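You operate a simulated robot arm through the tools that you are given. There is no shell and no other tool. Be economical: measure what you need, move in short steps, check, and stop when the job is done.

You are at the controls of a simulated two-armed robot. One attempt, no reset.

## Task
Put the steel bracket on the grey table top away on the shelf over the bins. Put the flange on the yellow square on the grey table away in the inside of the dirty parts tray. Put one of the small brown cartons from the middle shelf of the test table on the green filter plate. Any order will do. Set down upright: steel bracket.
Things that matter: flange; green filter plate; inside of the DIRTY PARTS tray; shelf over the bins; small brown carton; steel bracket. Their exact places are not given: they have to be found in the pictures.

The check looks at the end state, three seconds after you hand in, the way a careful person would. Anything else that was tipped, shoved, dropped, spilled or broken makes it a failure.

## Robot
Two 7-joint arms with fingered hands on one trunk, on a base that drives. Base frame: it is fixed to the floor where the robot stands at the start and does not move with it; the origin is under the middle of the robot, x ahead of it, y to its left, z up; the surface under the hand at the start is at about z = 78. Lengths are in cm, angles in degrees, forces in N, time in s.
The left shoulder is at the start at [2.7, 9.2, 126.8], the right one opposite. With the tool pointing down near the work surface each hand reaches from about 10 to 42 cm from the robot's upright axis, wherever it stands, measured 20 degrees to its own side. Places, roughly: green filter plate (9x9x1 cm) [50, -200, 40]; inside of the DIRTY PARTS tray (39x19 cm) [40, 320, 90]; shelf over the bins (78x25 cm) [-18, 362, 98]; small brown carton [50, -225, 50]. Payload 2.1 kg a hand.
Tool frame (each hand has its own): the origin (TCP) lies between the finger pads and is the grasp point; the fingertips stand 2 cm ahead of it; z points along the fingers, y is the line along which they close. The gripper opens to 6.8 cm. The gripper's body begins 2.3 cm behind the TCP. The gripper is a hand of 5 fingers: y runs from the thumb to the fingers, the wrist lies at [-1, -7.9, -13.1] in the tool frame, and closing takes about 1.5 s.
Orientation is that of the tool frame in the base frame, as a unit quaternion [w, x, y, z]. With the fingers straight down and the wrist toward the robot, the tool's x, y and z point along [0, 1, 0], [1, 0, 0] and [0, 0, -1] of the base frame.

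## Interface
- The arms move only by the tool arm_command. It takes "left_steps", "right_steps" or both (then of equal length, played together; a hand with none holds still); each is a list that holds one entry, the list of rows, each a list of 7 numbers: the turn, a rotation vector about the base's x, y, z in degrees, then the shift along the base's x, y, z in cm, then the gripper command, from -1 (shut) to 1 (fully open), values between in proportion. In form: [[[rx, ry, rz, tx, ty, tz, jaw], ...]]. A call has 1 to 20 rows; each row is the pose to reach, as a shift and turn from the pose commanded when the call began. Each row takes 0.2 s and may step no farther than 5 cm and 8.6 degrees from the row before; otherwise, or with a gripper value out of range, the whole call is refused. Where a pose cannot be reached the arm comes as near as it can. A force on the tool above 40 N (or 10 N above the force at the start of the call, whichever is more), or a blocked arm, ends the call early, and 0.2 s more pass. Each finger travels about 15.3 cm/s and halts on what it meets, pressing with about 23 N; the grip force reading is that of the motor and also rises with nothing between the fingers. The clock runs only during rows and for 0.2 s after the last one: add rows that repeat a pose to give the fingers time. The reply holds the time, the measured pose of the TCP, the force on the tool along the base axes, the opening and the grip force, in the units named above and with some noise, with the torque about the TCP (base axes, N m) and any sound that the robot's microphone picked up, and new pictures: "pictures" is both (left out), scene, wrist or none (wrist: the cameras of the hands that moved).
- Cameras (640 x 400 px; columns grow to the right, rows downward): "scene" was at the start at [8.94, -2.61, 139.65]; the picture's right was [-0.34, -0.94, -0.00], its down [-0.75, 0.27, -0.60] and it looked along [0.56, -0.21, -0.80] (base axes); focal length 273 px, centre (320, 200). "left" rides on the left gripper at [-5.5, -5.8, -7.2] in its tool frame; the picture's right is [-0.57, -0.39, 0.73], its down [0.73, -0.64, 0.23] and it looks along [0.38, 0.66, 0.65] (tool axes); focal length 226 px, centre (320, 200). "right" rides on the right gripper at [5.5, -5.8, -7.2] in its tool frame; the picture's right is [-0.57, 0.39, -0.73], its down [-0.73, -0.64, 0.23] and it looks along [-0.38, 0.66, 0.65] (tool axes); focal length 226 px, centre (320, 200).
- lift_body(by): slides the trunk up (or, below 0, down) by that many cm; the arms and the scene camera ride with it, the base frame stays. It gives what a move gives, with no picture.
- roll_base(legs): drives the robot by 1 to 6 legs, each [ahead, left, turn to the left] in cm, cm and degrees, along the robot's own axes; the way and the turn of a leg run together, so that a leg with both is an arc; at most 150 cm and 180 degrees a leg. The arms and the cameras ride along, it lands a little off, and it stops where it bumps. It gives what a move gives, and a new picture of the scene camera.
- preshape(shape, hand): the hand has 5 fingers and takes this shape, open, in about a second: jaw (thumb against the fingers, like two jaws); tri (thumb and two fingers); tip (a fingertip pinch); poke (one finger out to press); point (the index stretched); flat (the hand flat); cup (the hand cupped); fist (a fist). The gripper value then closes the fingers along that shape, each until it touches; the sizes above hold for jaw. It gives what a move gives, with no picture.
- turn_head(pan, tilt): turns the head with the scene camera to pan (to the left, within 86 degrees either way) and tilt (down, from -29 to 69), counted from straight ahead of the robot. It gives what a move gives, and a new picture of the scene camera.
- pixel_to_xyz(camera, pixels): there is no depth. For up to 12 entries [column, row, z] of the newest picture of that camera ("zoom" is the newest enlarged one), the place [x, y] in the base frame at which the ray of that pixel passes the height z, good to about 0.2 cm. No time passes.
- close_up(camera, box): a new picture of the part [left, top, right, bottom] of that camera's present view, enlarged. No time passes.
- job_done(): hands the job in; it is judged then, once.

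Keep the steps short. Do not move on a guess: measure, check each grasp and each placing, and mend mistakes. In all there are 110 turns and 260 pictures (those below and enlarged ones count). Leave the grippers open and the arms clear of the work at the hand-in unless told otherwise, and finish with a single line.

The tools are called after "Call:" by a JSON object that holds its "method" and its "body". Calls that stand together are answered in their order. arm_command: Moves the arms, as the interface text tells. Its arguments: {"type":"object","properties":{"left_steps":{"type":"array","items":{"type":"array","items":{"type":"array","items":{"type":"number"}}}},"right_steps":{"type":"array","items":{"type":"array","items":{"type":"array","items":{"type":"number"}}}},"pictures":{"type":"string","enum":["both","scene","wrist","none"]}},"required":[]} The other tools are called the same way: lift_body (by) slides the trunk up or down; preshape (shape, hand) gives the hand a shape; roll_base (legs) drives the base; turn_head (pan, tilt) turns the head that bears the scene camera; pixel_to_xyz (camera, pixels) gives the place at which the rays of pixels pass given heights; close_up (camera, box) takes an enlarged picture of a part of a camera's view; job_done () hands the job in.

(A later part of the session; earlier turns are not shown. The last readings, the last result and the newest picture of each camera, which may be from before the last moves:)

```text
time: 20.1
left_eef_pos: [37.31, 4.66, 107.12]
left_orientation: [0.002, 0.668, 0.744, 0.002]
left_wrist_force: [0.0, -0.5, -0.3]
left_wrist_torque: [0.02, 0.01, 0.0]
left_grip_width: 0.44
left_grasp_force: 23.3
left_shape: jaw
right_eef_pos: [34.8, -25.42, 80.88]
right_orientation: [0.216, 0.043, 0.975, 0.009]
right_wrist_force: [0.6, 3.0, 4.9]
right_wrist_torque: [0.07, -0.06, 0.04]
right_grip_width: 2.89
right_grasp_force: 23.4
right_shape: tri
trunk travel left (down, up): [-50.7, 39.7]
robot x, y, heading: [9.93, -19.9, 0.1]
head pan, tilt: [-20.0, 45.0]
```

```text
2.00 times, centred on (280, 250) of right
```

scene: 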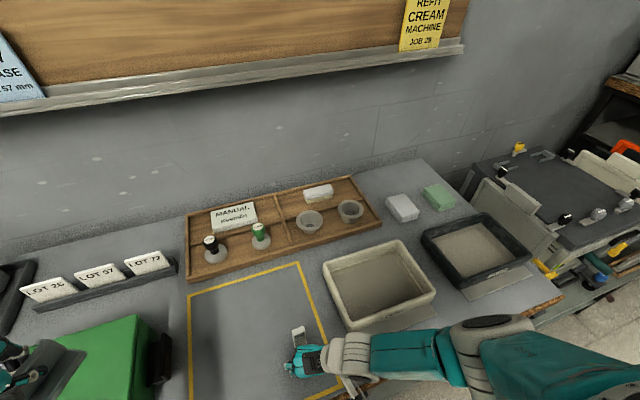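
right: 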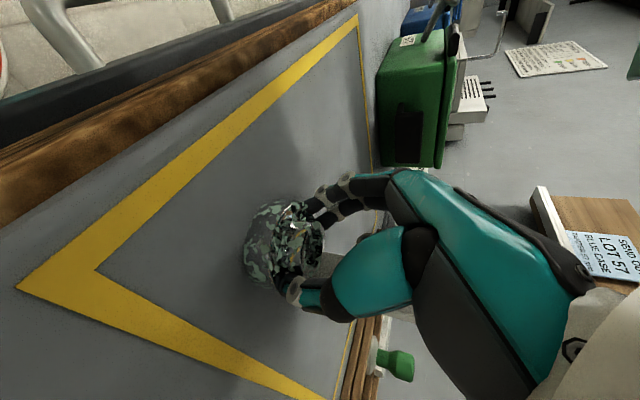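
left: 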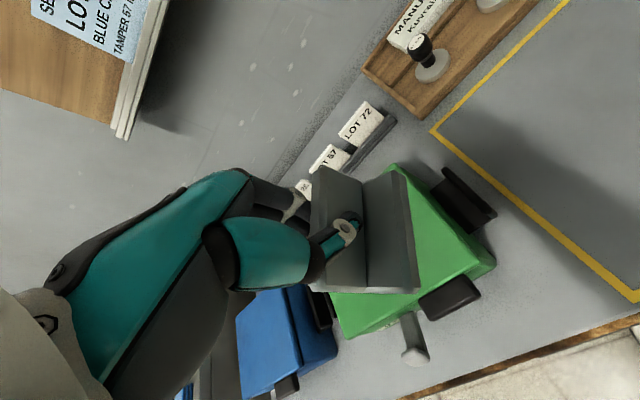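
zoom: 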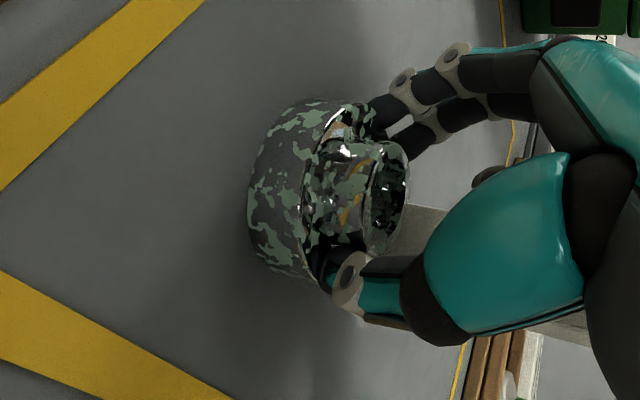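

The fingers closed on the hub at 2.9 cm. Lifting up and slightly back away from the tag.

Call:
{"method": "arm_command", "body": {"right_steps": [[[0, 0, 0, -0.4, 0, 0.6, -1], [0, 0, 0, -1, 0, 2, -1], [0, 0, 0, -2, 0, 4.5, -1], [0, 0, 0, -3, 0, 8, -1], [0, 0, 0, -3, 0, 8, -1]]]}}

Call:
{"method": "close_up", "body": {"camera": "right", "box": [180, 150, 380, 350]}}

Call:
{"method": "close_up", "body": {"camera": "scene", "box": [240, 280, 380, 400]}}

```text
time: 21.3
left_eef_pos: [37.29, 4.58, 107.22]
left_orientation: [0.002, 0.668, 0.744, 0.002]
left_wrist_force: [-0.4, 0.2, -0.7]
left_wrist_torque: [0.03, -0.01, -0.01]
left_grip_width: 0.47
left_grasp_force: 23.1
left_shape: jaw
right_eef_pos: [31.91, -25.47, 88.79]
right_orientation: [0.217, 0.043, 0.975, 0.01]
right_wrist_force: [-0.3, 0.0, -1.3]
right_wrist_torque: [0.03, 0.06, 0.01]
right_grip_width: 2.79
right_grasp_force: 23.0
right_shape: tri
trunk travel left (down, up): [-50.7, 39.7]
robot x, y, heading: [9.79, -20.1, 0.3]
head pan, tilt: [-20.0, 45.0]
```

scene: 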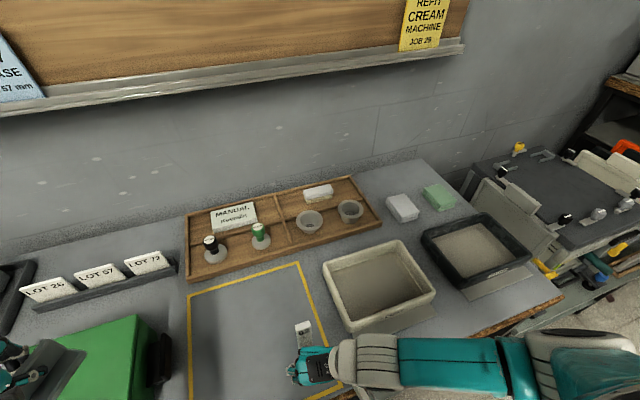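
right: 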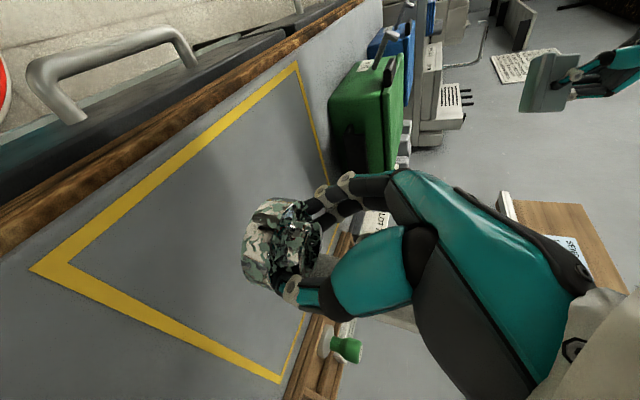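

```text
2.00 times, centred on (280, 250) of right
```

zoom: 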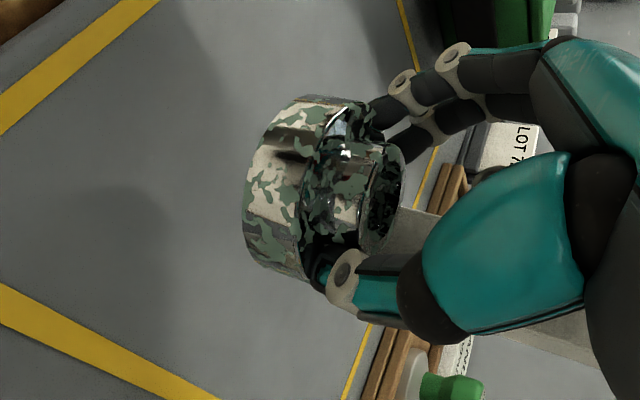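

```text
3.33 times, centred on (310, 340) of scene
```

zoom: 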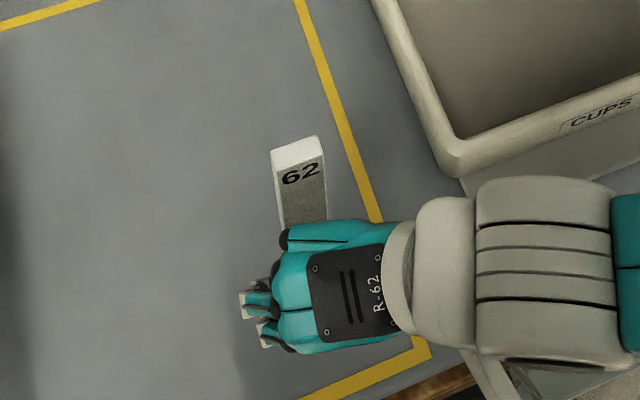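

The tag rose with the flange (it grew by 1.18x in view on the same ray), so it's part of the flange. Raising the right hand to travel height.

Call:
{"method": "arm_command", "body": {"left_steps": [[[0, 0, 0, 0, 0, 0, -1], [0, 0, 0, -2, 0, 0, -1], [0, 0, 0, -4, 0, 0, -1], [0, 0, 0, -6, 0, 0, -1], [0, 0, 0, -8, 0, 0, -1]]], "right_steps": [[[0, 0, 0, 0, -1, 4, -1], [0, 0, 0, -1, -2, 8, -1], [0, 0, 0, -2, -3, 12, -1], [0, 0, 0, -2, -4, 16, -1], [0, 0, 0, -2, -6, 19, -1]]], "pictures": "wrist"}}

Call:
{"method": "roll_base", "body": {"legs": [[-15, 0, 0]]}}

Call:
{"method": "turn_head", "body": {"pan": 86, "tilt": 25}}

```text
time: 22.5
left_eef_pos: [31.28, 6.99, 105.66]
left_orientation: [0.002, 0.669, 0.743, 0.002]
left_wrist_force: [0.0, 0.9, -0.5]
left_wrist_torque: [0.01, 0.02, -0.03]
left_grip_width: 0.44
left_grasp_force: 23.0
left_shape: jaw
left hand out of reach, approached as far as the arm can: row 3, 4, 5
right_eef_pos: [32.82, -32.67, 106.21]
right_orientation: [0.217, 0.042, 0.975, 0.009]
right_wrist_force: [0.1, -1.1, -1.1]
right_wrist_torque: [0.01, 0.02, 0.01]
right_grip_width: 2.38
right_grasp_force: 22.7
right_shape: tri
right hand out of reach, approached as far as the arm can: row 4, 5
trunk travel left (down, up): [-50.7, 39.7]
robot x, y, heading: [9.51, -19.86, 0.1]
head pan, tilt: [-20.0, 45.0]
```

right: 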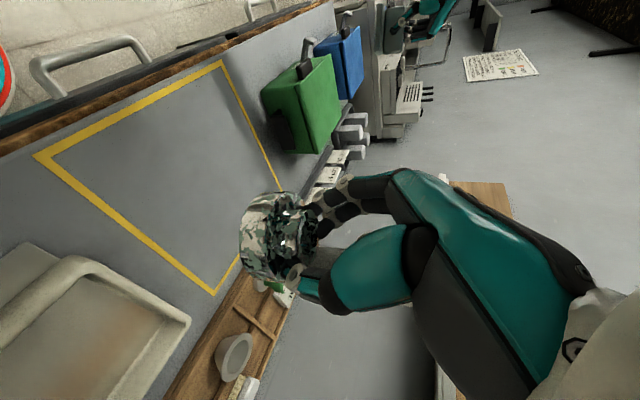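
left: 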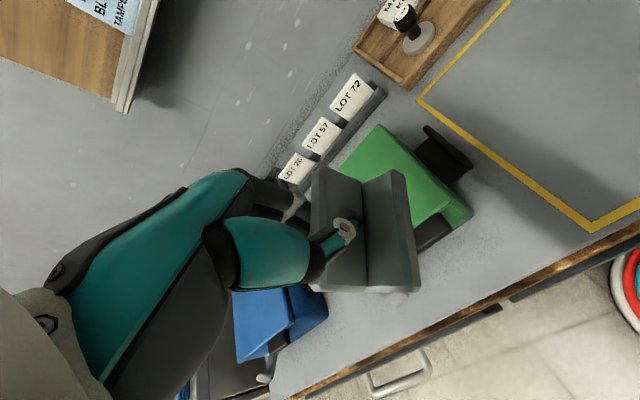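

```text
time: 23.8
left_eef_pos: [16.28, 6.97, 105.68]
left_orientation: [0.002, 0.67, 0.743, 0.002]
left_wrist_force: [0.6, -0.3, -1.0]
left_wrist_torque: [0.01, 0.01, 0.0]
left_grip_width: 0.45
left_grasp_force: 22.6
left_shape: jaw
right_eef_pos: [17.74, -32.64, 106.1]
right_orientation: [0.217, 0.043, 0.975, 0.011]
right_wrist_force: [-0.6, 0.3, -1.3]
right_wrist_torque: [0.0, 0.02, -0.02]
right_grip_width: 2.39
right_grasp_force: 22.7
right_shape: tri
trunk travel left (down, up): [-50.7, 39.7]
robot x, y, heading: [-4.95, -19.96, 0.1]
head pan, tilt: [-20.0, 45.0]
```

scene: 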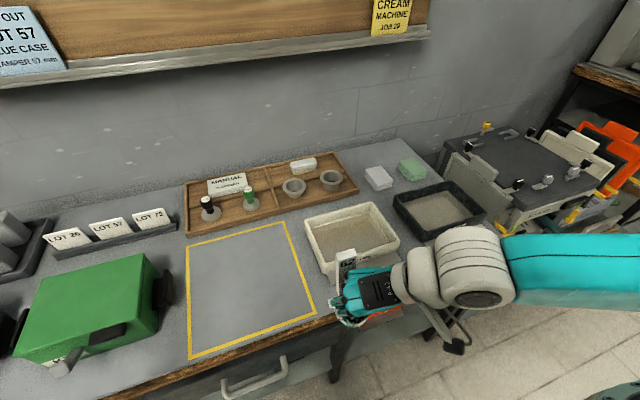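

```text
time: 25.7
left_eef_pos: [16.26, 6.97, 105.58]
left_orientation: [0.002, 0.669, 0.743, 0.001]
left_wrist_force: [0.1, 0.5, -0.7]
left_wrist_torque: [0.01, -0.03, -0.01]
left_grip_width: 0.46
left_grasp_force: 23.7
left_shape: jaw
right_eef_pos: [17.63, -32.59, 106.12]
right_orientation: [0.216, 0.043, 0.975, 0.01]
right_wrist_force: [0.2, 0.9, -1.0]
right_wrist_torque: [0.01, 0.03, 0.03]
right_grip_width: 2.38
right_grasp_force: 23.4
right_shape: tri
trunk travel left (down, up): [-50.7, 39.7]
robot x, y, heading: [-4.82, -19.95, 0.2]
head pan, tilt: [85.9, 25.0]
```

scene: 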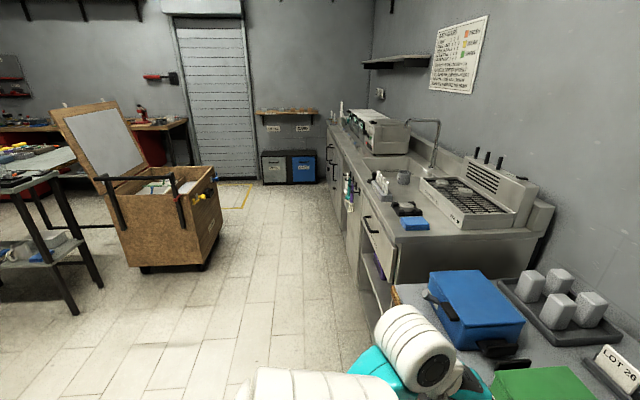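

The corridor to the left is open, a wooden cart on its left side. Measuring the corridor, and checking the flange hold since the opening reading fell to 2.4.

Call:
{"method": "pixel_to_xyz", "body": {"camera": "scene", "pixels": [[205, 270, 0], [222, 235, 0], [140, 270, 0], [262, 183, 0], [325, 182, 0], [395, 255, 90], [335, 130, 90], [250, 184, 0], [255, 113, 98], [318, 114, 98]]}}

Call:
{"method": "close_up", "body": {"camera": "right", "box": [180, 150, 380, 350]}}

Call:
{"method": "close_up", "body": {"camera": "scene", "box": [240, 80, 440, 240]}}

```text
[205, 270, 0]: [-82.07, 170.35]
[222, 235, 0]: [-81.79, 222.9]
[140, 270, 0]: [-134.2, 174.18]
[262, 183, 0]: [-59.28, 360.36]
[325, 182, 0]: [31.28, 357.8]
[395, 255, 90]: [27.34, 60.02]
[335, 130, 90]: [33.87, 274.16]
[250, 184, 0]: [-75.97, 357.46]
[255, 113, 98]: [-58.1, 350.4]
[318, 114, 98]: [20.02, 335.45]
```

```text
2.00 times, centred on (280, 250) of right
```

zoom: 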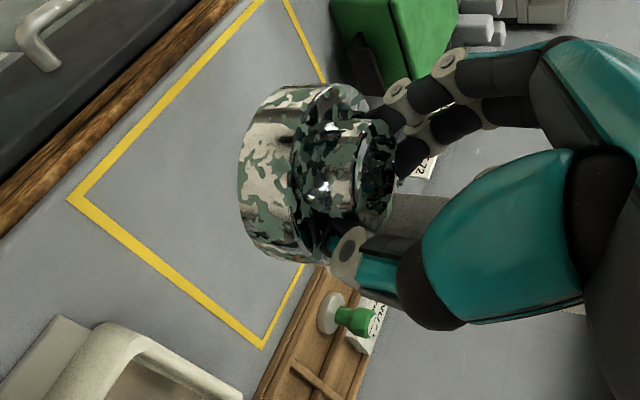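

```text
2.50 times, centred on (340, 160) of scene
```

zoom: 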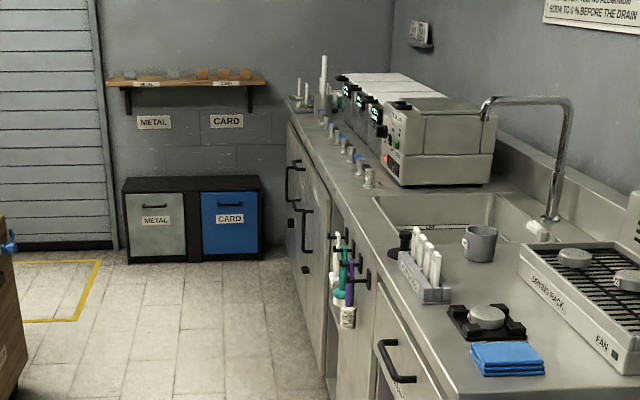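

The corridor between cart (x -82) and counter (x 27) is wide enough. Before driving I check the flange in the right hand with the head camera, since it seems to have moved in the grip.

Call:
{"method": "turn_head", "body": {"pan": -30, "tilt": 60}}

Call:
{"method": "close_up", "body": {"camera": "scene", "box": [260, 100, 440, 280]}}

```text
time: 27.6
left_eef_pos: [16.38, 6.92, 105.59]
left_orientation: [0.003, 0.668, 0.744, 0.001]
left_wrist_force: [0.4, 0.2, -1.2]
left_wrist_torque: [0.02, 0.03, 0.02]
left_grip_width: 0.46
left_grasp_force: 22.6
left_shape: jaw
right_eef_pos: [17.79, -32.63, 106.18]
right_orientation: [0.216, 0.043, 0.975, 0.009]
right_wrist_force: [-0.2, -0.2, -1.8]
right_wrist_torque: [0.01, 0.02, 0.03]
right_grip_width: 2.39
right_grasp_force: 22.6
right_shape: tri
trunk travel left (down, up): [-50.7, 39.7]
robot x, y, heading: [-4.98, -19.94, -0.1]
head pan, tilt: [-30.0, 60.0]
```

scene: 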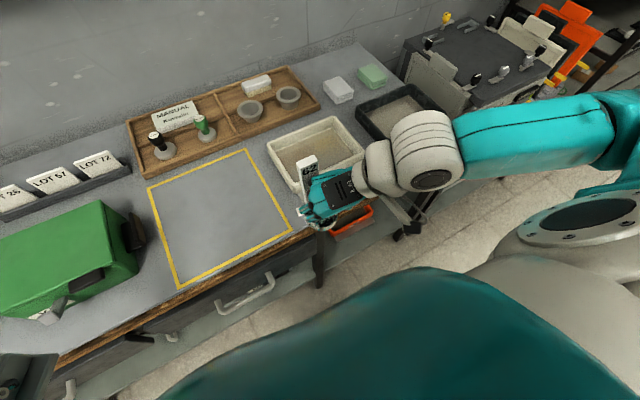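

```text
2.22 times, centred on (350, 190) of scene
```

zoom: 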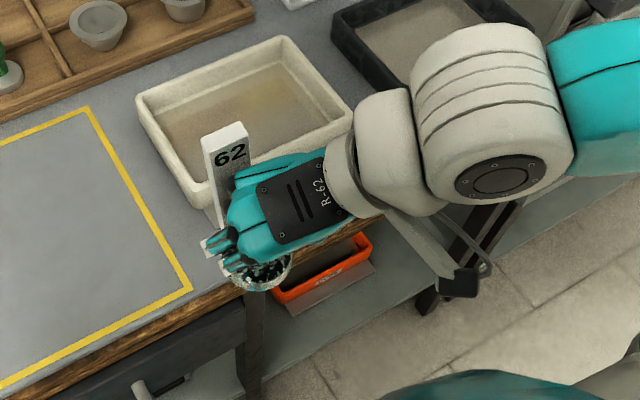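

The flange (about 0.13 kg) is held steadily now, reading unchanged over the last drive. Driving: back 10, left 150 and 80.

Call:
{"method": "turn_head", "body": {"pan": 50, "tilt": 35}}

Call:
{"method": "roll_base", "body": {"legs": [[-10, 0, 0], [0, 150, 0], [0, 80, 0]]}}

```text
time: 29.1
left_eef_pos: [16.35, 6.94, 105.66]
left_orientation: [0.002, 0.669, 0.743, 0.002]
left_wrist_force: [0.1, -0.8, -0.2]
left_wrist_torque: [0.01, -0.01, -0.01]
left_grip_width: 0.46
left_grasp_force: 23.0
left_shape: jaw
right_eef_pos: [17.9, -32.57, 106.21]
right_orientation: [0.216, 0.043, 0.975, 0.011]
right_wrist_force: [-0.3, -0.8, -1.5]
right_wrist_torque: [0.03, 0.01, -0.05]
right_grip_width: 2.39
right_grasp_force: 23.4
right_shape: tri
trunk travel left (down, up): [-50.7, 39.7]
robot x, y, heading: [-4.86, -20.09, 0.1]
head pan, tilt: [50.0, 35.0]
```

scene: 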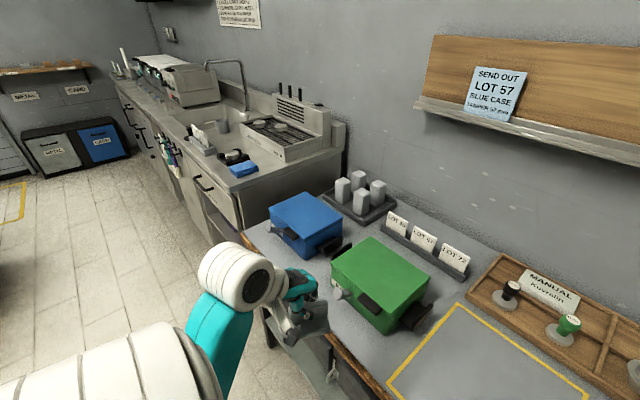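

```text
time: 41.3
left_eef_pos: [5.0, 238.12, 105.68]
left_orientation: [0.002, 0.667, 0.745, 0.001]
left_wrist_force: [0.0, -0.7, -1.2]
left_wrist_torque: [-0.01, -0.03, -0.02]
left_grip_width: 0.45
left_grasp_force: 22.7
left_shape: jaw
right_eef_pos: [6.48, 198.52, 106.05]
right_orientation: [0.216, 0.04, 0.976, 0.01]
right_wrist_force: [1.0, -0.1, -0.9]
right_wrist_torque: [0.01, -0.01, 0.01]
right_grip_width: 2.38
right_grasp_force: 22.6
right_shape: tri
trunk travel left (down, up): [-50.7, 39.7]
robot x, y, heading: [-16.37, 210.25, 0.4]
head pan, tilt: [50.0, 35.0]
```

scene: 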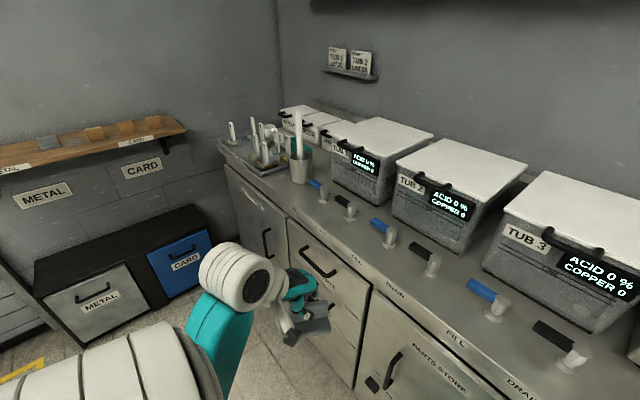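

Arrived. The tray is at the counter's end around (265,155). Enlarging that and the shelf.

Call:
{"method": "close_up", "body": {"camera": "scene", "box": [200, 90, 350, 190]}}

Call:
{"method": "close_up", "body": {"camera": "scene", "box": [0, 90, 220, 220]}}

```text
4.00 times, centred on (275, 140) of scene
```

zoom: 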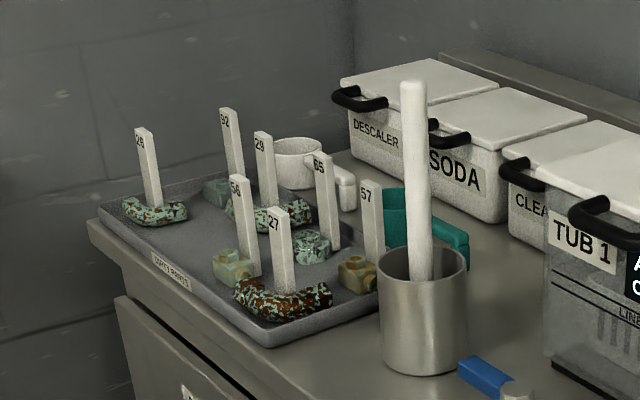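

```text
2.91 times, centred on (110, 155) of scene
```

zoom: 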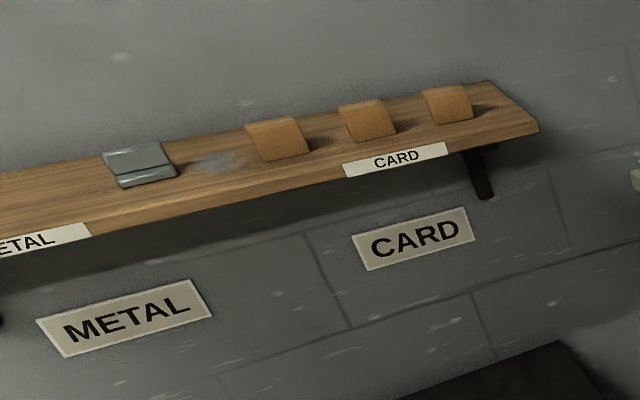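

Parts in the tray all carry number tags, as the flange does. Shelf has METAL at left with a steel bracket, CARD at right. Bracket first: turn left 90° and drive ahead 90.

Call:
{"method": "turn_head", "body": {"pan": 10, "tilt": 45}}

Call:
{"method": "roll_base", "body": {"legs": [[0, 0, 90], [90, 0, 0]]}}

```text
time: 42.3
left_eef_pos: [4.99, 238.16, 105.65]
left_orientation: [0.003, 0.667, 0.745, 0.002]
left_wrist_force: [0.0, -0.6, -0.3]
left_wrist_torque: [0.05, 0.02, -0.02]
left_grip_width: 0.43
left_grasp_force: 23.8
left_shape: jaw
right_eef_pos: [6.56, 198.63, 106.15]
right_orientation: [0.216, 0.04, 0.976, 0.01]
right_wrist_force: [0.4, 0.4, -1.2]
right_wrist_torque: [0.01, 0.03, 0.01]
right_grip_width: 2.39
right_grasp_force: 23.6
right_shape: tri
trunk travel left (down, up): [-50.7, 39.7]
robot x, y, heading: [-16.17, 210.94, 0.1]
head pan, tilt: [10.0, 45.0]
```

scene: 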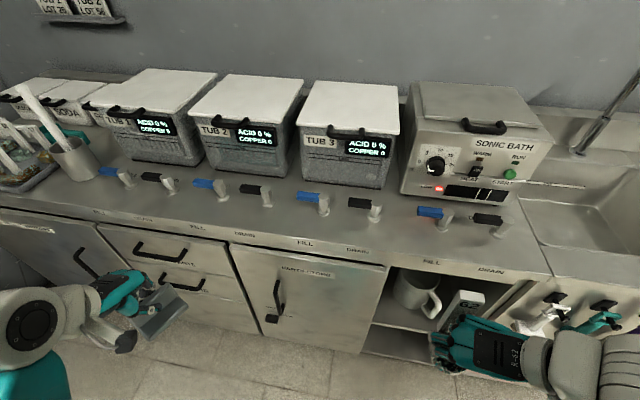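

```text
time: 50.9
left_eef_pos: [-43.26, 322.49, 105.57]
left_orientation: [0.001, -0.051, 0.999, 0.002]
left_wrist_force: [-0.1, 0.6, -0.9]
left_wrist_torque: [0.01, 0.01, -0.01]
left_grip_width: 0.44
left_grasp_force: 23.5
left_shape: jaw
right_eef_pos: [-3.65, 323.87, 106.16]
right_orientation: [0.146, -0.659, 0.721, 0.159]
right_wrist_force: [-0.2, -0.2, -0.6]
right_wrist_torque: [-0.07, 0.0, 0.04]
right_grip_width: 2.39
right_grasp_force: 23.3
right_shape: tri
trunk travel left (down, up): [-50.7, 39.7]
robot x, y, heading: [-16.69, 300.8, 89.9]
head pan, tilt: [10.0, 45.0]
```

scene: 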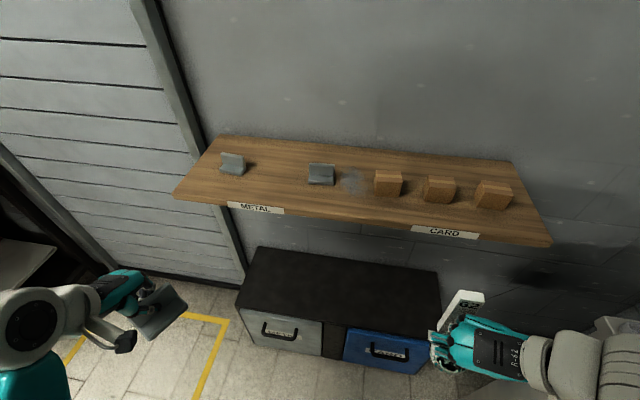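

The shelf shows two steel brackets with a wide gap between them over METAL. Measuring the gap and the shelf edges.

Call:
{"method": "close_up", "body": {"camera": "scene", "box": [170, 130, 410, 280]}}

Call:
{"method": "pixel_to_xyz", "body": {"camera": "scene", "pixels": [[173, 197, 98], [548, 245, 98], [218, 137, 98], [510, 162, 98], [222, 172, 98], [242, 176, 98], [308, 185, 98], [334, 187, 98], [275, 185, 98], [375, 195, 98], [256, 207, 98], [353, 180, 98]]}}

Call:
{"method": "close_up", "body": {"camera": "scene", "box": [70, 260, 210, 370]}}

```text
2.67 times, centred on (290, 205) of scene
```

zoom: 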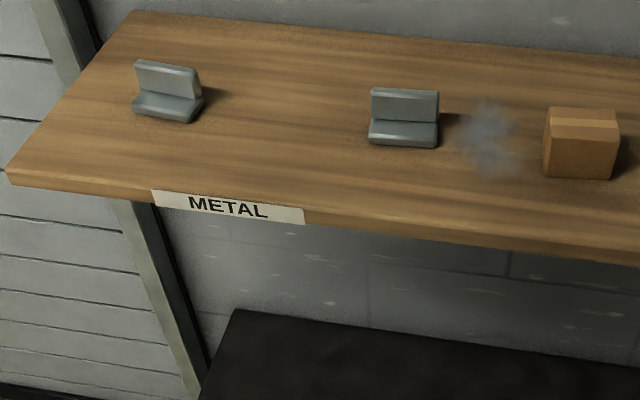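

```text
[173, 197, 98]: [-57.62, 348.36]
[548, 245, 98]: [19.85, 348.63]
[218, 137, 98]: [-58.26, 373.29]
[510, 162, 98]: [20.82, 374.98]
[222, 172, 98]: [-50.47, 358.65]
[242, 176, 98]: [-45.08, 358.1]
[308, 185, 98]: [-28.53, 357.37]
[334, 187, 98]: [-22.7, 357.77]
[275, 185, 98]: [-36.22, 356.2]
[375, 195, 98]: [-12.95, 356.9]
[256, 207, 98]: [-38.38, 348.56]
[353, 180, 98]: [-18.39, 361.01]
```

```text
3.64 times, centred on (140, 315) of scene
```

zoom: 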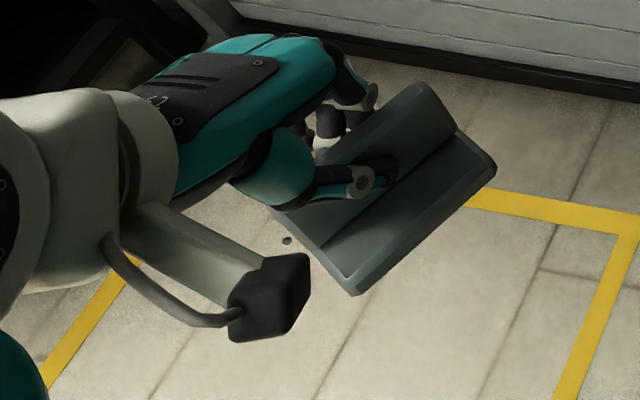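

Shelf top is z 98; free gap centre about (-36.5, 357). The bracket hangs level, bottom about 4.1 cm below the TCP. I raise the trunk 12, then drive 8 left and 20 ahead.

Call:
{"method": "lift_body", "body": {"by": 12}}

Call:
{"method": "roll_base", "body": {"legs": [[0, 8, 0], [20, 0, 0]]}}

```text
time: 52.4
left_eef_pos: [-43.26, 322.45, 117.59]
left_orientation: [0.001, -0.052, 0.999, 0.002]
left_wrist_force: [-0.6, -0.4, -1.8]
left_wrist_torque: [0.02, 0.02, -0.02]
left_grip_width: 0.45
left_grasp_force: 23.1
left_shape: jaw
right_eef_pos: [-3.73, 323.76, 118.1]
right_orientation: [0.146, -0.658, 0.721, 0.16]
right_wrist_force: [0.1, 0.0, -0.6]
right_wrist_torque: [-0.04, 0.01, -0.04]
right_grip_width: 2.38
right_grasp_force: 22.9
right_shape: tri
trunk travel left (down, up): [-62.7, 27.7]
robot x, y, heading: [-16.29, 301.0, 90.1]
head pan, tilt: [10.0, 45.0]
```

```text
time: 54.6
left_eef_pos: [-51.1, 342.51, 117.52]
left_orientation: [0.0, -0.052, 0.999, 0.002]
left_wrist_force: [0.1, 0.3, -1.0]
left_wrist_torque: [-0.01, 0.01, -0.01]
left_grip_width: 0.44
left_grasp_force: 23.4
left_shape: jaw
right_eef_pos: [-11.57, 343.92, 118.14]
right_orientation: [0.146, -0.659, 0.721, 0.159]
right_wrist_force: [0.3, -0.3, -0.7]
right_wrist_torque: [0.0, 0.0, 0.02]
right_grip_width: 2.39
right_grasp_force: 22.9
right_shape: tri
trunk travel left (down, up): [-62.7, 27.7]
robot x, y, heading: [-24.39, 321.65, 89.9]
head pan, tilt: [10.0, 45.0]
```

scene: 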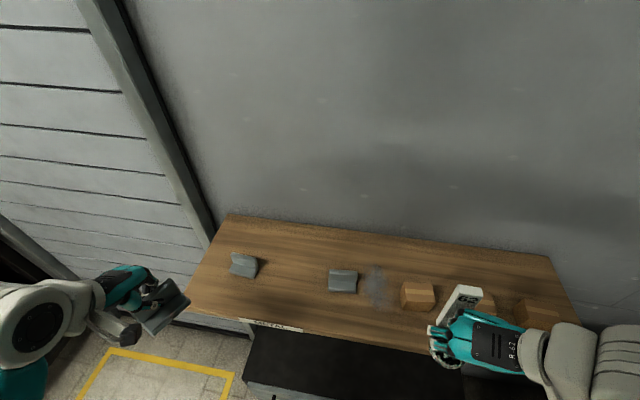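

Moving the left hand over the gap at (-36.5, 357), at z 110 first.

Call:
{"method": "arm_command", "body": {"left_steps": [[[0, 0, 0, 3, 3, 0, -1], [0, 0, 0, 6, 6, 0, -1], [0, 0, 0, 9, 9, 0, -1], [0, 0, 0, 12, 12, 0, -1], [0, 0, 0, 14.6, 14.3, -1, -1], [0, 0, 0, 14.6, 14.3, -5, -1], [0, 0, 0, 14.6, 14.3, -9, -1], [0, 0, 0, 14.6, 14.3, -11, -1], [0, 0, 0, 14.6, 14.3, -11, -1]]]}}

Call:
{"method": "turn_head", "body": {"pan": 10, "tilt": 60}}

Call:
{"method": "close_up", "body": {"camera": "left", "box": [250, 140, 510, 330]}}

```text
time: 56.6
left_eef_pos: [-36.5, 356.78, 106.62]
left_orientation: [0.0, -0.052, 0.999, 0.002]
left_wrist_force: [0.4, -0.4, -0.8]
left_wrist_torque: [-0.02, 0.0, 0.0]
left_grip_width: 0.47
left_grasp_force: 23.0
left_shape: jaw
right_eef_pos: [-11.63, 343.87, 118.16]
right_orientation: [0.145, -0.659, 0.72, 0.159]
right_wrist_force: [0.0, 0.9, -1.6]
right_wrist_torque: [-0.03, -0.02, 0.04]
right_grip_width: 2.36
right_grasp_force: 23.2
right_shape: tri
trunk travel left (down, up): [-62.7, 27.7]
robot x, y, heading: [-24.39, 321.39, 89.7]
head pan, tilt: [10.0, 45.0]
```

scene: 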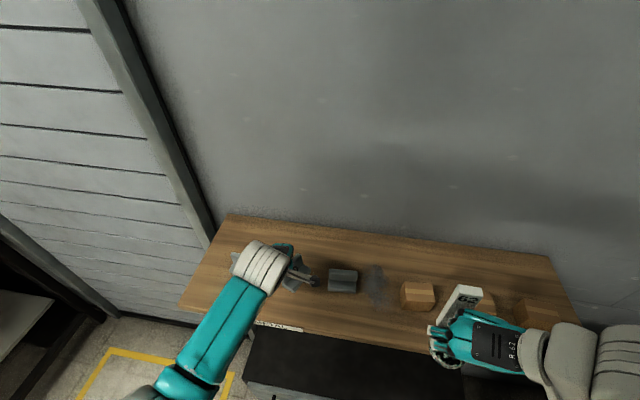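
left: 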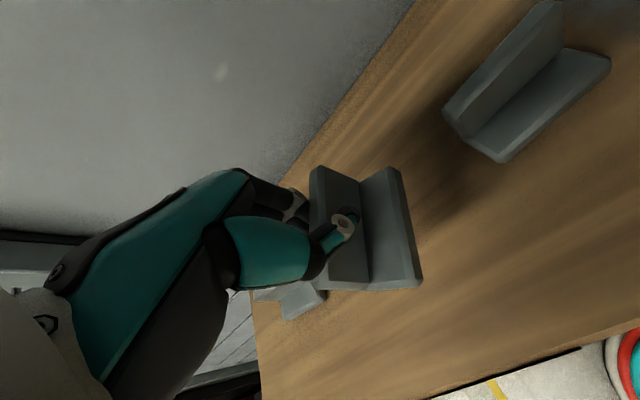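

```text
time: 57.4
left_eef_pos: [-36.56, 356.71, 106.67]
left_orientation: [0.001, -0.052, 0.999, 0.001]
left_wrist_force: [0.7, 0.1, -1.7]
left_wrist_torque: [0.02, 0.07, 0.0]
left_grip_width: 0.45
left_grasp_force: 22.5
left_shape: jaw
right_eef_pos: [-11.57, 343.95, 118.23]
right_orientation: [0.146, -0.659, 0.72, 0.16]
right_wrist_force: [-0.3, 1.4, -1.9]
right_wrist_torque: [0.0, -0.02, 0.02]
right_grip_width: 2.35
right_grasp_force: 23.0
right_shape: tri
trunk travel left (down, up): [-62.7, 27.7]
robot x, y, heading: [-24.02, 321.11, 89.8]
head pan, tilt: [10.0, 60.0]
```

scene: 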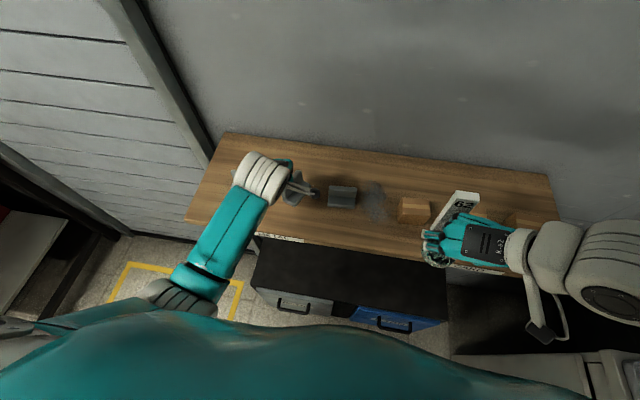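

```text
2.11 times, centred on (380, 235) of left
```

zoom: 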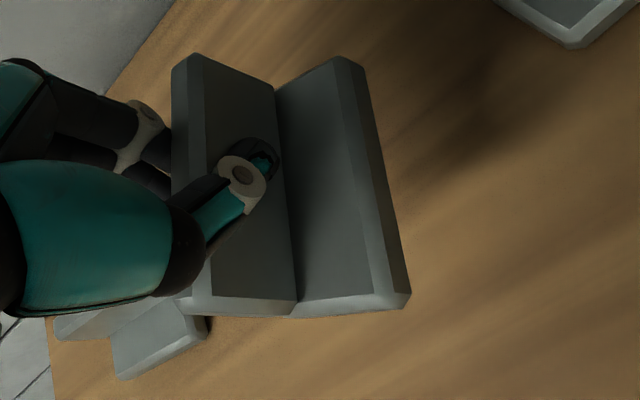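

The bracket seems to have rotated a little in the grip. I'll look closely before lowering.

Call:
{"method": "close_up", "body": {"camera": "scene", "box": [270, 160, 340, 215]}}

Call:
{"method": "close_up", "body": {"camera": "right", "box": [300, 0, 640, 220]}}

```text
7.27 times, centred on (305, 188) of scene
```

zoom: 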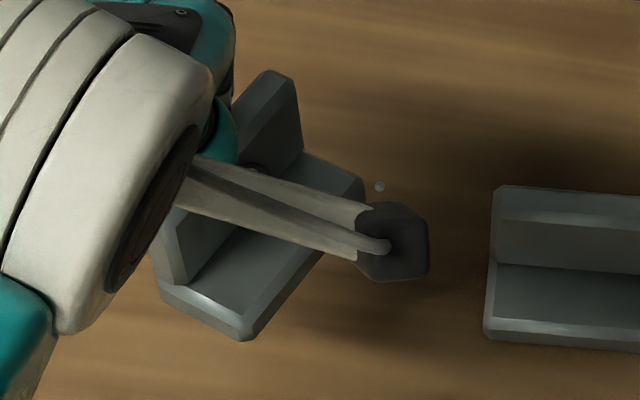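

```text
1.82 times, centred on (470, 110) of right
```

zoom: 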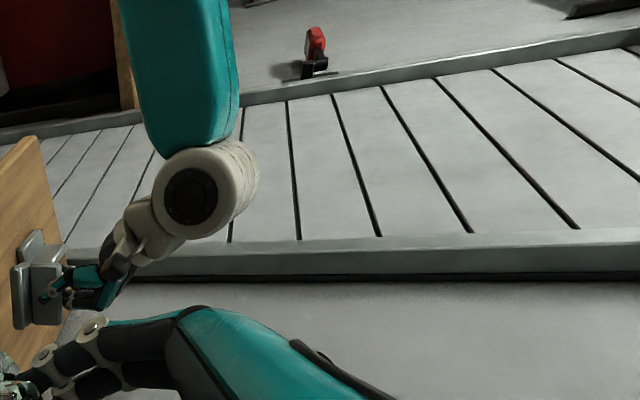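

The right wrist camera sees the held bracket edge-on near the shelf. Enlarging it.

Call:
{"method": "close_up", "body": {"camera": "right", "box": [290, 70, 400, 190]}}

```text
3.33 times, centred on (345, 130) of right
```

zoom: 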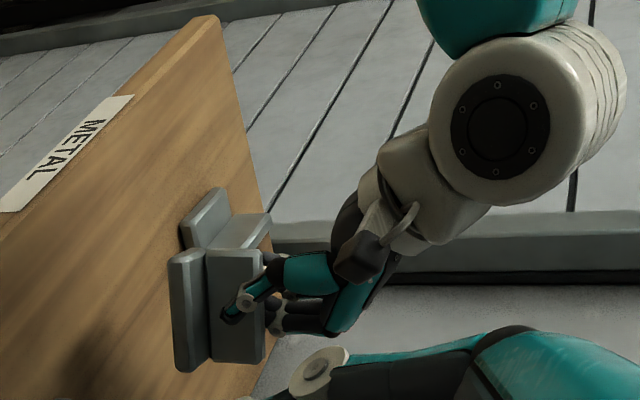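

Tilt looks small. Lowering to just above contact, then by little steps.

Call:
{"method": "arm_command", "body": {"left_steps": [[[0, 0, 0, 0, 0, -2, -1], [0, 0, 0, 0, 0, -3.5, -1], [0, 0, 0, 0, 0, -4, -1], [0, 0, 0, 0, 0, -4, -1]]], "pictures": "wrist"}}

Call:
{"method": "close_up", "body": {"camera": "right", "box": [290, 70, 400, 190]}}

```text
time: 58.4
left_eef_pos: [-36.48, 356.84, 102.8]
left_orientation: [0.0, -0.052, 0.999, 0.003]
left_wrist_force: [0.0, -0.2, -1.7]
left_wrist_torque: [0.0, 0.01, 0.01]
left_grip_width: 0.47
left_grasp_force: 22.9
left_shape: jaw
right_eef_pos: [-11.57, 343.9, 118.12]
right_orientation: [0.145, -0.658, 0.721, 0.16]
right_wrist_force: [-0.4, 0.1, -2.0]
right_wrist_torque: [-0.05, -0.03, -0.02]
right_grip_width: 2.38
right_grasp_force: 22.9
right_shape: tri
trunk travel left (down, up): [-62.7, 27.7]
robot x, y, heading: [-24.08, 321.06, 90.0]
head pan, tilt: [10.0, 60.0]
```

left: 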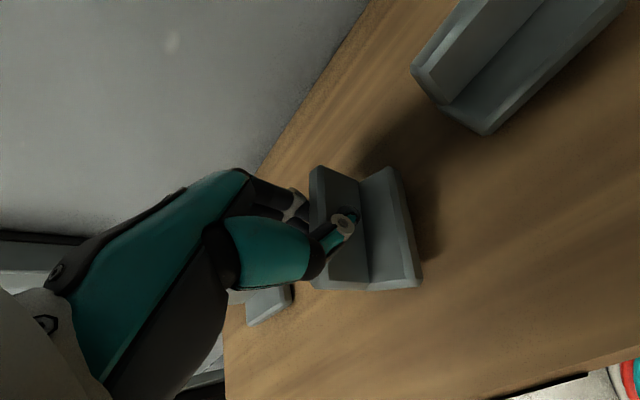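

```text
3.33 times, centred on (345, 130) of right
```

zoom: 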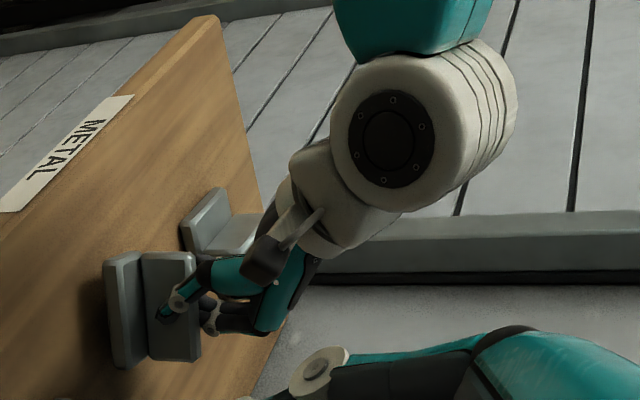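

Close to the shelf, no contact yet. Small steps down.

Call:
{"method": "arm_command", "body": {"left_steps": [[[0, 0, 0, 0, 0, -0.3, -1], [0, 0, 0, 0, 0, -0.6, -1], [0, 0, 0, 0, 0, -0.6, -1]]], "pictures": "none"}}

Call:
{"method": "close_up", "body": {"camera": "right", "box": [290, 70, 400, 190]}}

```text
time: 59.2
left_eef_pos: [-36.49, 356.8, 102.1]
left_orientation: [0.001, -0.052, 0.999, 0.002]
left_wrist_force: [0.0, -0.3, -0.8]
left_wrist_torque: [0.03, 0.0, 0.03]
left_grip_width: 0.43
left_grasp_force: 23.1
left_shape: jaw
right_eef_pos: [-11.56, 343.85, 118.16]
right_orientation: [0.146, -0.658, 0.721, 0.16]
right_wrist_force: [0.5, -0.2, -1.3]
right_wrist_torque: [-0.02, -0.01, -0.01]
right_grip_width: 2.4
right_grasp_force: 22.9
right_shape: tri
trunk travel left (down, up): [-62.7, 27.7]
robot x, y, heading: [-24.27, 321.08, 89.8]
head pan, tilt: [10.0, 60.0]
```

```text
3.33 times, centred on (345, 130) of right
```

zoom: 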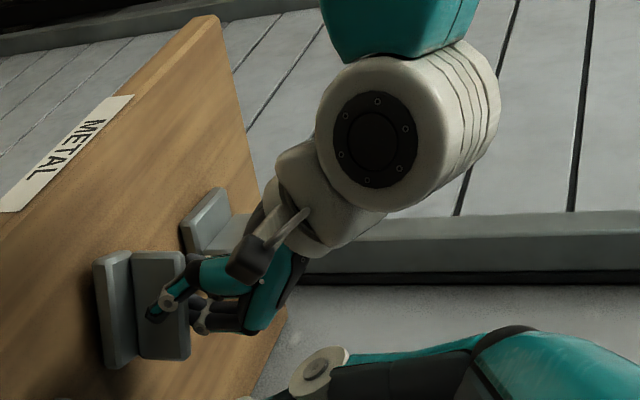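

Call:
{"method": "arm_command", "body": {"left_steps": [[[0, 0, 0, 0, 0, -0.3, -1], [0, 0, 0, 0, 0, -0.3, -1], [0, 0, 0, 0, 0, -0.3, -1]]], "pictures": "none"}}

Call:
{"method": "arm_command", "body": {"left_steps": [[[0, 0, 0, 0, 0, -0.3, -1], [0, 0, 0, 0, 0, -0.3, -1], [0, 0, 0, 0, 0, -0.3, -1]]], "pictures": "none"}}

Call:
{"method": "close_up", "body": {"camera": "right", "box": [290, 70, 400, 190]}}

```text
time: 60.0
left_eef_pos: [-36.43, 356.66, 101.77]
left_orientation: [0.001, -0.051, 0.999, 0.003]
left_wrist_force: [0.3, -1.3, 4.5]
left_wrist_torque: [0.06, -0.02, 0.0]
left_grip_width: 0.48
left_grasp_force: 22.7
left_shape: jaw
right_eef_pos: [-11.53, 343.93, 118.19]
right_orientation: [0.145, -0.659, 0.721, 0.159]
right_wrist_force: [-0.4, 0.1, -1.1]
right_wrist_torque: [-0.03, 0.05, -0.01]
right_grip_width: 2.38
right_grasp_force: 23.3
right_shape: tri
trunk travel left (down, up): [-62.7, 27.7]
robot x, y, heading: [-24.22, 321.35, 90.0]
head pan, tilt: [10.0, 60.0]
```

```text
time: 60.8
left_eef_pos: [-36.46, 356.72, 101.57]
left_orientation: [0.001, -0.051, 0.999, 0.004]
left_wrist_force: [-1.3, -1.4, 18.9]
left_wrist_torque: [0.26, -0.03, -0.05]
left_grip_width: 0.53
left_grasp_force: 23.1
left_shape: jaw
right_eef_pos: [-11.6, 343.82, 118.2]
right_orientation: [0.146, -0.658, 0.721, 0.16]
right_wrist_force: [-0.1, -0.5, -1.8]
right_wrist_torque: [-0.03, -0.04, -0.01]
right_grip_width: 2.37
right_grasp_force: 22.9
right_shape: tri
trunk travel left (down, up): [-62.7, 27.7]
robot x, y, heading: [-23.87, 320.99, 89.8]
head pan, tilt: [10.0, 60.0]
```

```text
3.33 times, centred on (345, 130) of right
```

zoom: 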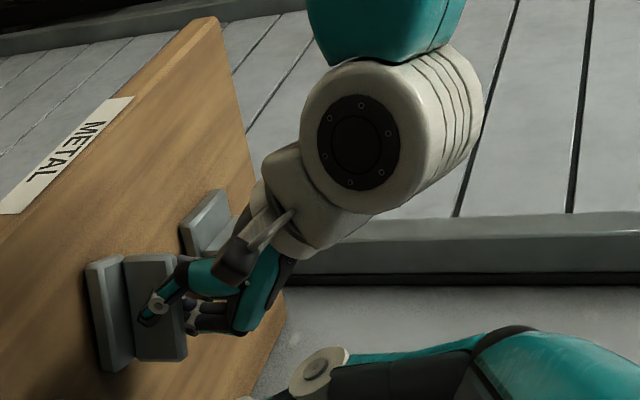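

In contact (19 N). Easing up 0.25 and opening slowly.

Call:
{"method": "arm_command", "body": {"left_steps": [[[0, 0, 0, 0, 0, 0.25, -1], [0, 0, 0, 0, 0, 0.25, -0.8], [0, 0, 0, 0, 0, 0.25, -0.6], [0, 0, 0, 0, 0, 0.25, -0.4], [0, 0, 0, 0, 0, 0.25, -0.1], [0, 0, 0, 0, 0, 0.25, 0.3], [0, 0, 0, 0, 0, 0.25, 0.7], [0, 0, 0, 0, 0, 0.25, 1], [0, 0, 0, 0, 0, 0.25, 1]]], "pictures": "wrist"}}

Call:
{"method": "close_up", "body": {"camera": "right", "box": [290, 70, 400, 190]}}

```text
time: 62.8
left_eef_pos: [-36.53, 356.61, 101.69]
left_orientation: [0.0, -0.051, 0.999, 0.003]
left_wrist_force: [-0.2, -0.6, 0.8]
left_wrist_torque: [0.02, 0.01, 0.04]
left_grip_width: 6.79
left_grasp_force: 0.0
left_shape: jaw
right_eef_pos: [-11.56, 343.88, 118.29]
right_orientation: [0.145, -0.659, 0.72, 0.16]
right_wrist_force: [0.0, -1.7, -0.2]
right_wrist_torque: [0.02, 0.04, -0.02]
right_grip_width: 2.34
right_grasp_force: 22.9
right_shape: tri
trunk travel left (down, up): [-62.7, 27.7]
robot x, y, heading: [-23.92, 321.09, 90.1]
head pan, tilt: [10.0, 60.0]
```

left: 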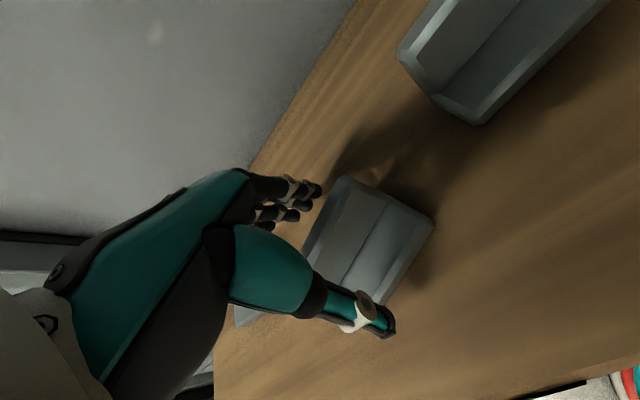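

```text
3.33 times, centred on (345, 130) of right
```

zoom: 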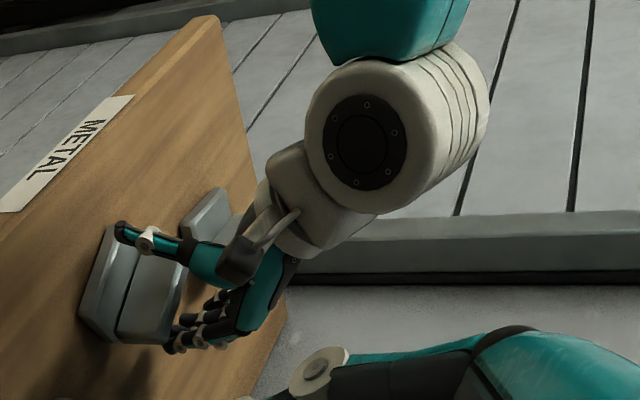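

The bracket stands on the shelf. Retreating straight up, then back toward the body.

Call:
{"method": "arm_command", "body": {"left_steps": [[[0, 0, 0, 0, 0, 2, 1], [0, 0, 0, 0, 0, 5, 1], [0, 0, 0, 0, 0, 9, 1], [0, 0, 0, 0, 0, 13, 1], [0, 0, 0, -3, -3, 15, 1], [0, 0, 0, -6, -6, 16, 1], [0, 0, 0, -9, -9, 16, 1], [0, 0, 0, -12, -12, 16, 1]]], "pictures": "scene"}}

Call:
{"method": "close_up", "body": {"camera": "scene", "box": [190, 130, 390, 255]}}

```text
time: 64.6
left_eef_pos: [-48.43, 344.78, 117.68]
left_orientation: [0.0, -0.051, 0.999, 0.003]
left_wrist_force: [0.0, 0.1, 0.1]
left_wrist_torque: [0.0, 0.0, 0.03]
left_grip_width: 6.79
left_grasp_force: 0.0
left_shape: jaw
right_eef_pos: [-11.51, 343.82, 118.13]
right_orientation: [0.146, -0.658, 0.721, 0.161]
right_wrist_force: [0.0, 0.2, -1.1]
right_wrist_torque: [-0.03, -0.01, 0.0]
right_grip_width: 2.36
right_grasp_force: 22.8
right_shape: tri
trunk travel left (down, up): [-62.7, 27.7]
robot x, y, heading: [-24.32, 320.73, 89.8]
head pan, tilt: [10.0, 60.0]
```

scene: 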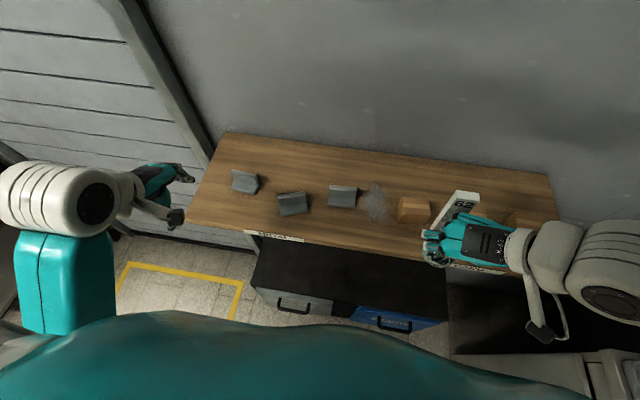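

```text
3.20 times, centred on (290, 192) of scene
```

zoom: 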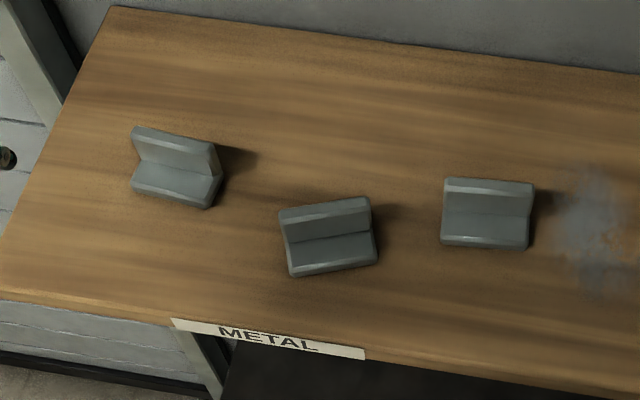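

Bracket stands upright in the gap. Now back up and turn right to face the tray.

Call:
{"method": "turn_head", "body": {"pan": 15, "tilt": 40}}

Call:
{"method": "roll_base", "body": {"legs": [[-15, 0, 0], [0, 0, -90]]}}

Call:
{"method": "close_up", "body": {"camera": "scene", "box": [200, 100, 420, 240]}}

```text
time: 65.5
left_eef_pos: [-48.39, 344.82, 117.73]
left_orientation: [0.0, -0.051, 0.999, 0.003]
left_wrist_force: [0.7, -0.2, -0.2]
left_wrist_torque: [0.02, 0.01, 0.01]
left_grip_width: 6.79
left_grasp_force: 0.1
left_shape: jaw
right_eef_pos: [-11.5, 343.91, 118.21]
right_orientation: [0.146, -0.659, 0.72, 0.16]
right_wrist_force: [0.0, 0.0, -1.2]
right_wrist_torque: [-0.01, 0.03, 0.02]
right_grip_width: 2.36
right_grasp_force: 23.3
right_shape: tri
trunk travel left (down, up): [-62.7, 27.7]
robot x, y, heading: [-23.72, 320.87, 89.8]
head pan, tilt: [15.0, 40.0]
```

scene: 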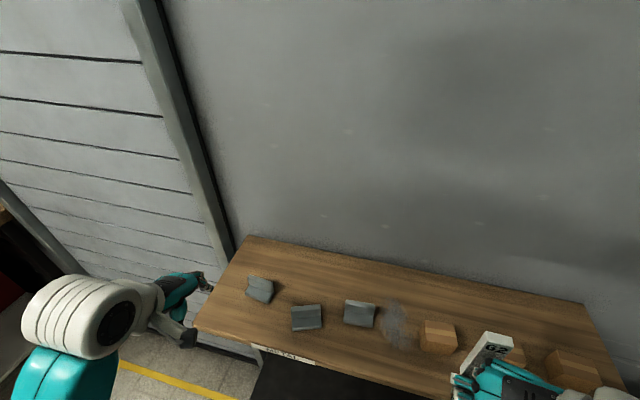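

```text
time: 70.7
left_eef_pos: [-0.16, 330.11, 117.52]
left_orientation: [0.003, 0.675, 0.738, 0.001]
left_wrist_force: [0.0, 0.2, 0.8]
left_wrist_torque: [-0.03, -0.03, 0.03]
left_grip_width: 6.8
left_grasp_force: 0.0
left_shape: jaw
right_eef_pos: [-1.63, 293.27, 118.13]
right_orientation: [0.217, 0.051, 0.975, 0.008]
right_wrist_force: [-0.5, -0.3, -1.9]
right_wrist_torque: [-0.01, 0.0, -0.03]
right_grip_width: 2.34
right_grasp_force: 22.6
right_shape: tri
trunk travel left (down, up): [-62.7, 27.7]
robot x, y, heading: [-24.29, 306.32, -0.7]
head pan, tilt: [15.0, 40.0]
```

scene: 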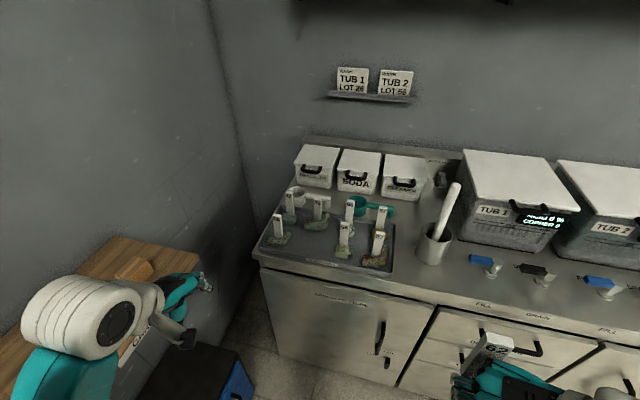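

```text
2.86 times, centred on (310, 170) of scene
```

zoom: 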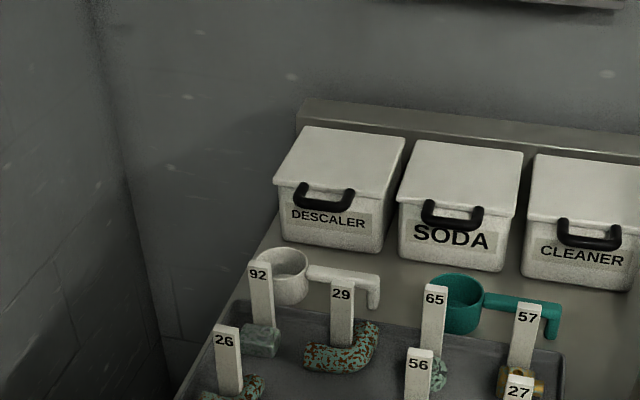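

The tray has free room in the front between parts 26 and 56. Enlarging and measuring.

Call:
{"method": "close_up", "body": {"camera": "scene", "box": [250, 180, 410, 290]}}

```text
3.64 times, centred on (330, 235) of scene
```

zoom: 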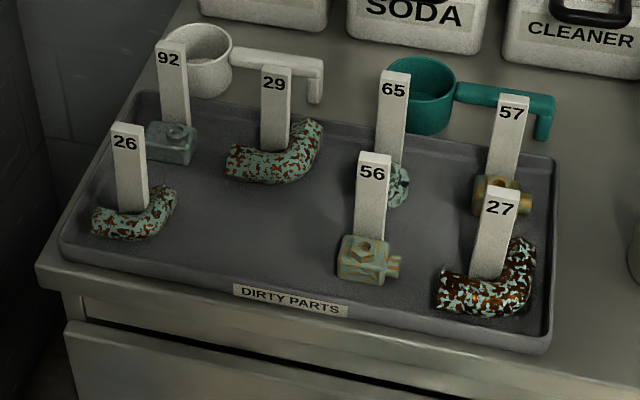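

Call:
{"method": "pixel_to_xyz", "body": {"camera": "zoom", "pixels": [[60, 250, 91], [548, 345, 91], [135, 95, 91], [555, 155, 91], [175, 215, 90.5], [240, 185, 90.5], [310, 180, 90.5], [337, 275, 90.5], [245, 235, 90.5], [290, 280, 91], [120, 240, 90.5], [300, 225, 90.5]]}}

```text
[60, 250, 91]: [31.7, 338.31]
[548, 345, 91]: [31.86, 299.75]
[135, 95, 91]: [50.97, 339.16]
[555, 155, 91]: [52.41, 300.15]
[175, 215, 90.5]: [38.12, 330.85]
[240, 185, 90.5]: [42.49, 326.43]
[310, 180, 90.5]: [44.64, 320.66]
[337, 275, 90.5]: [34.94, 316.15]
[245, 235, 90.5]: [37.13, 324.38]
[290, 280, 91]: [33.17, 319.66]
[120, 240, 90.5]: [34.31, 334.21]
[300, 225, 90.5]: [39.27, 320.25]
```

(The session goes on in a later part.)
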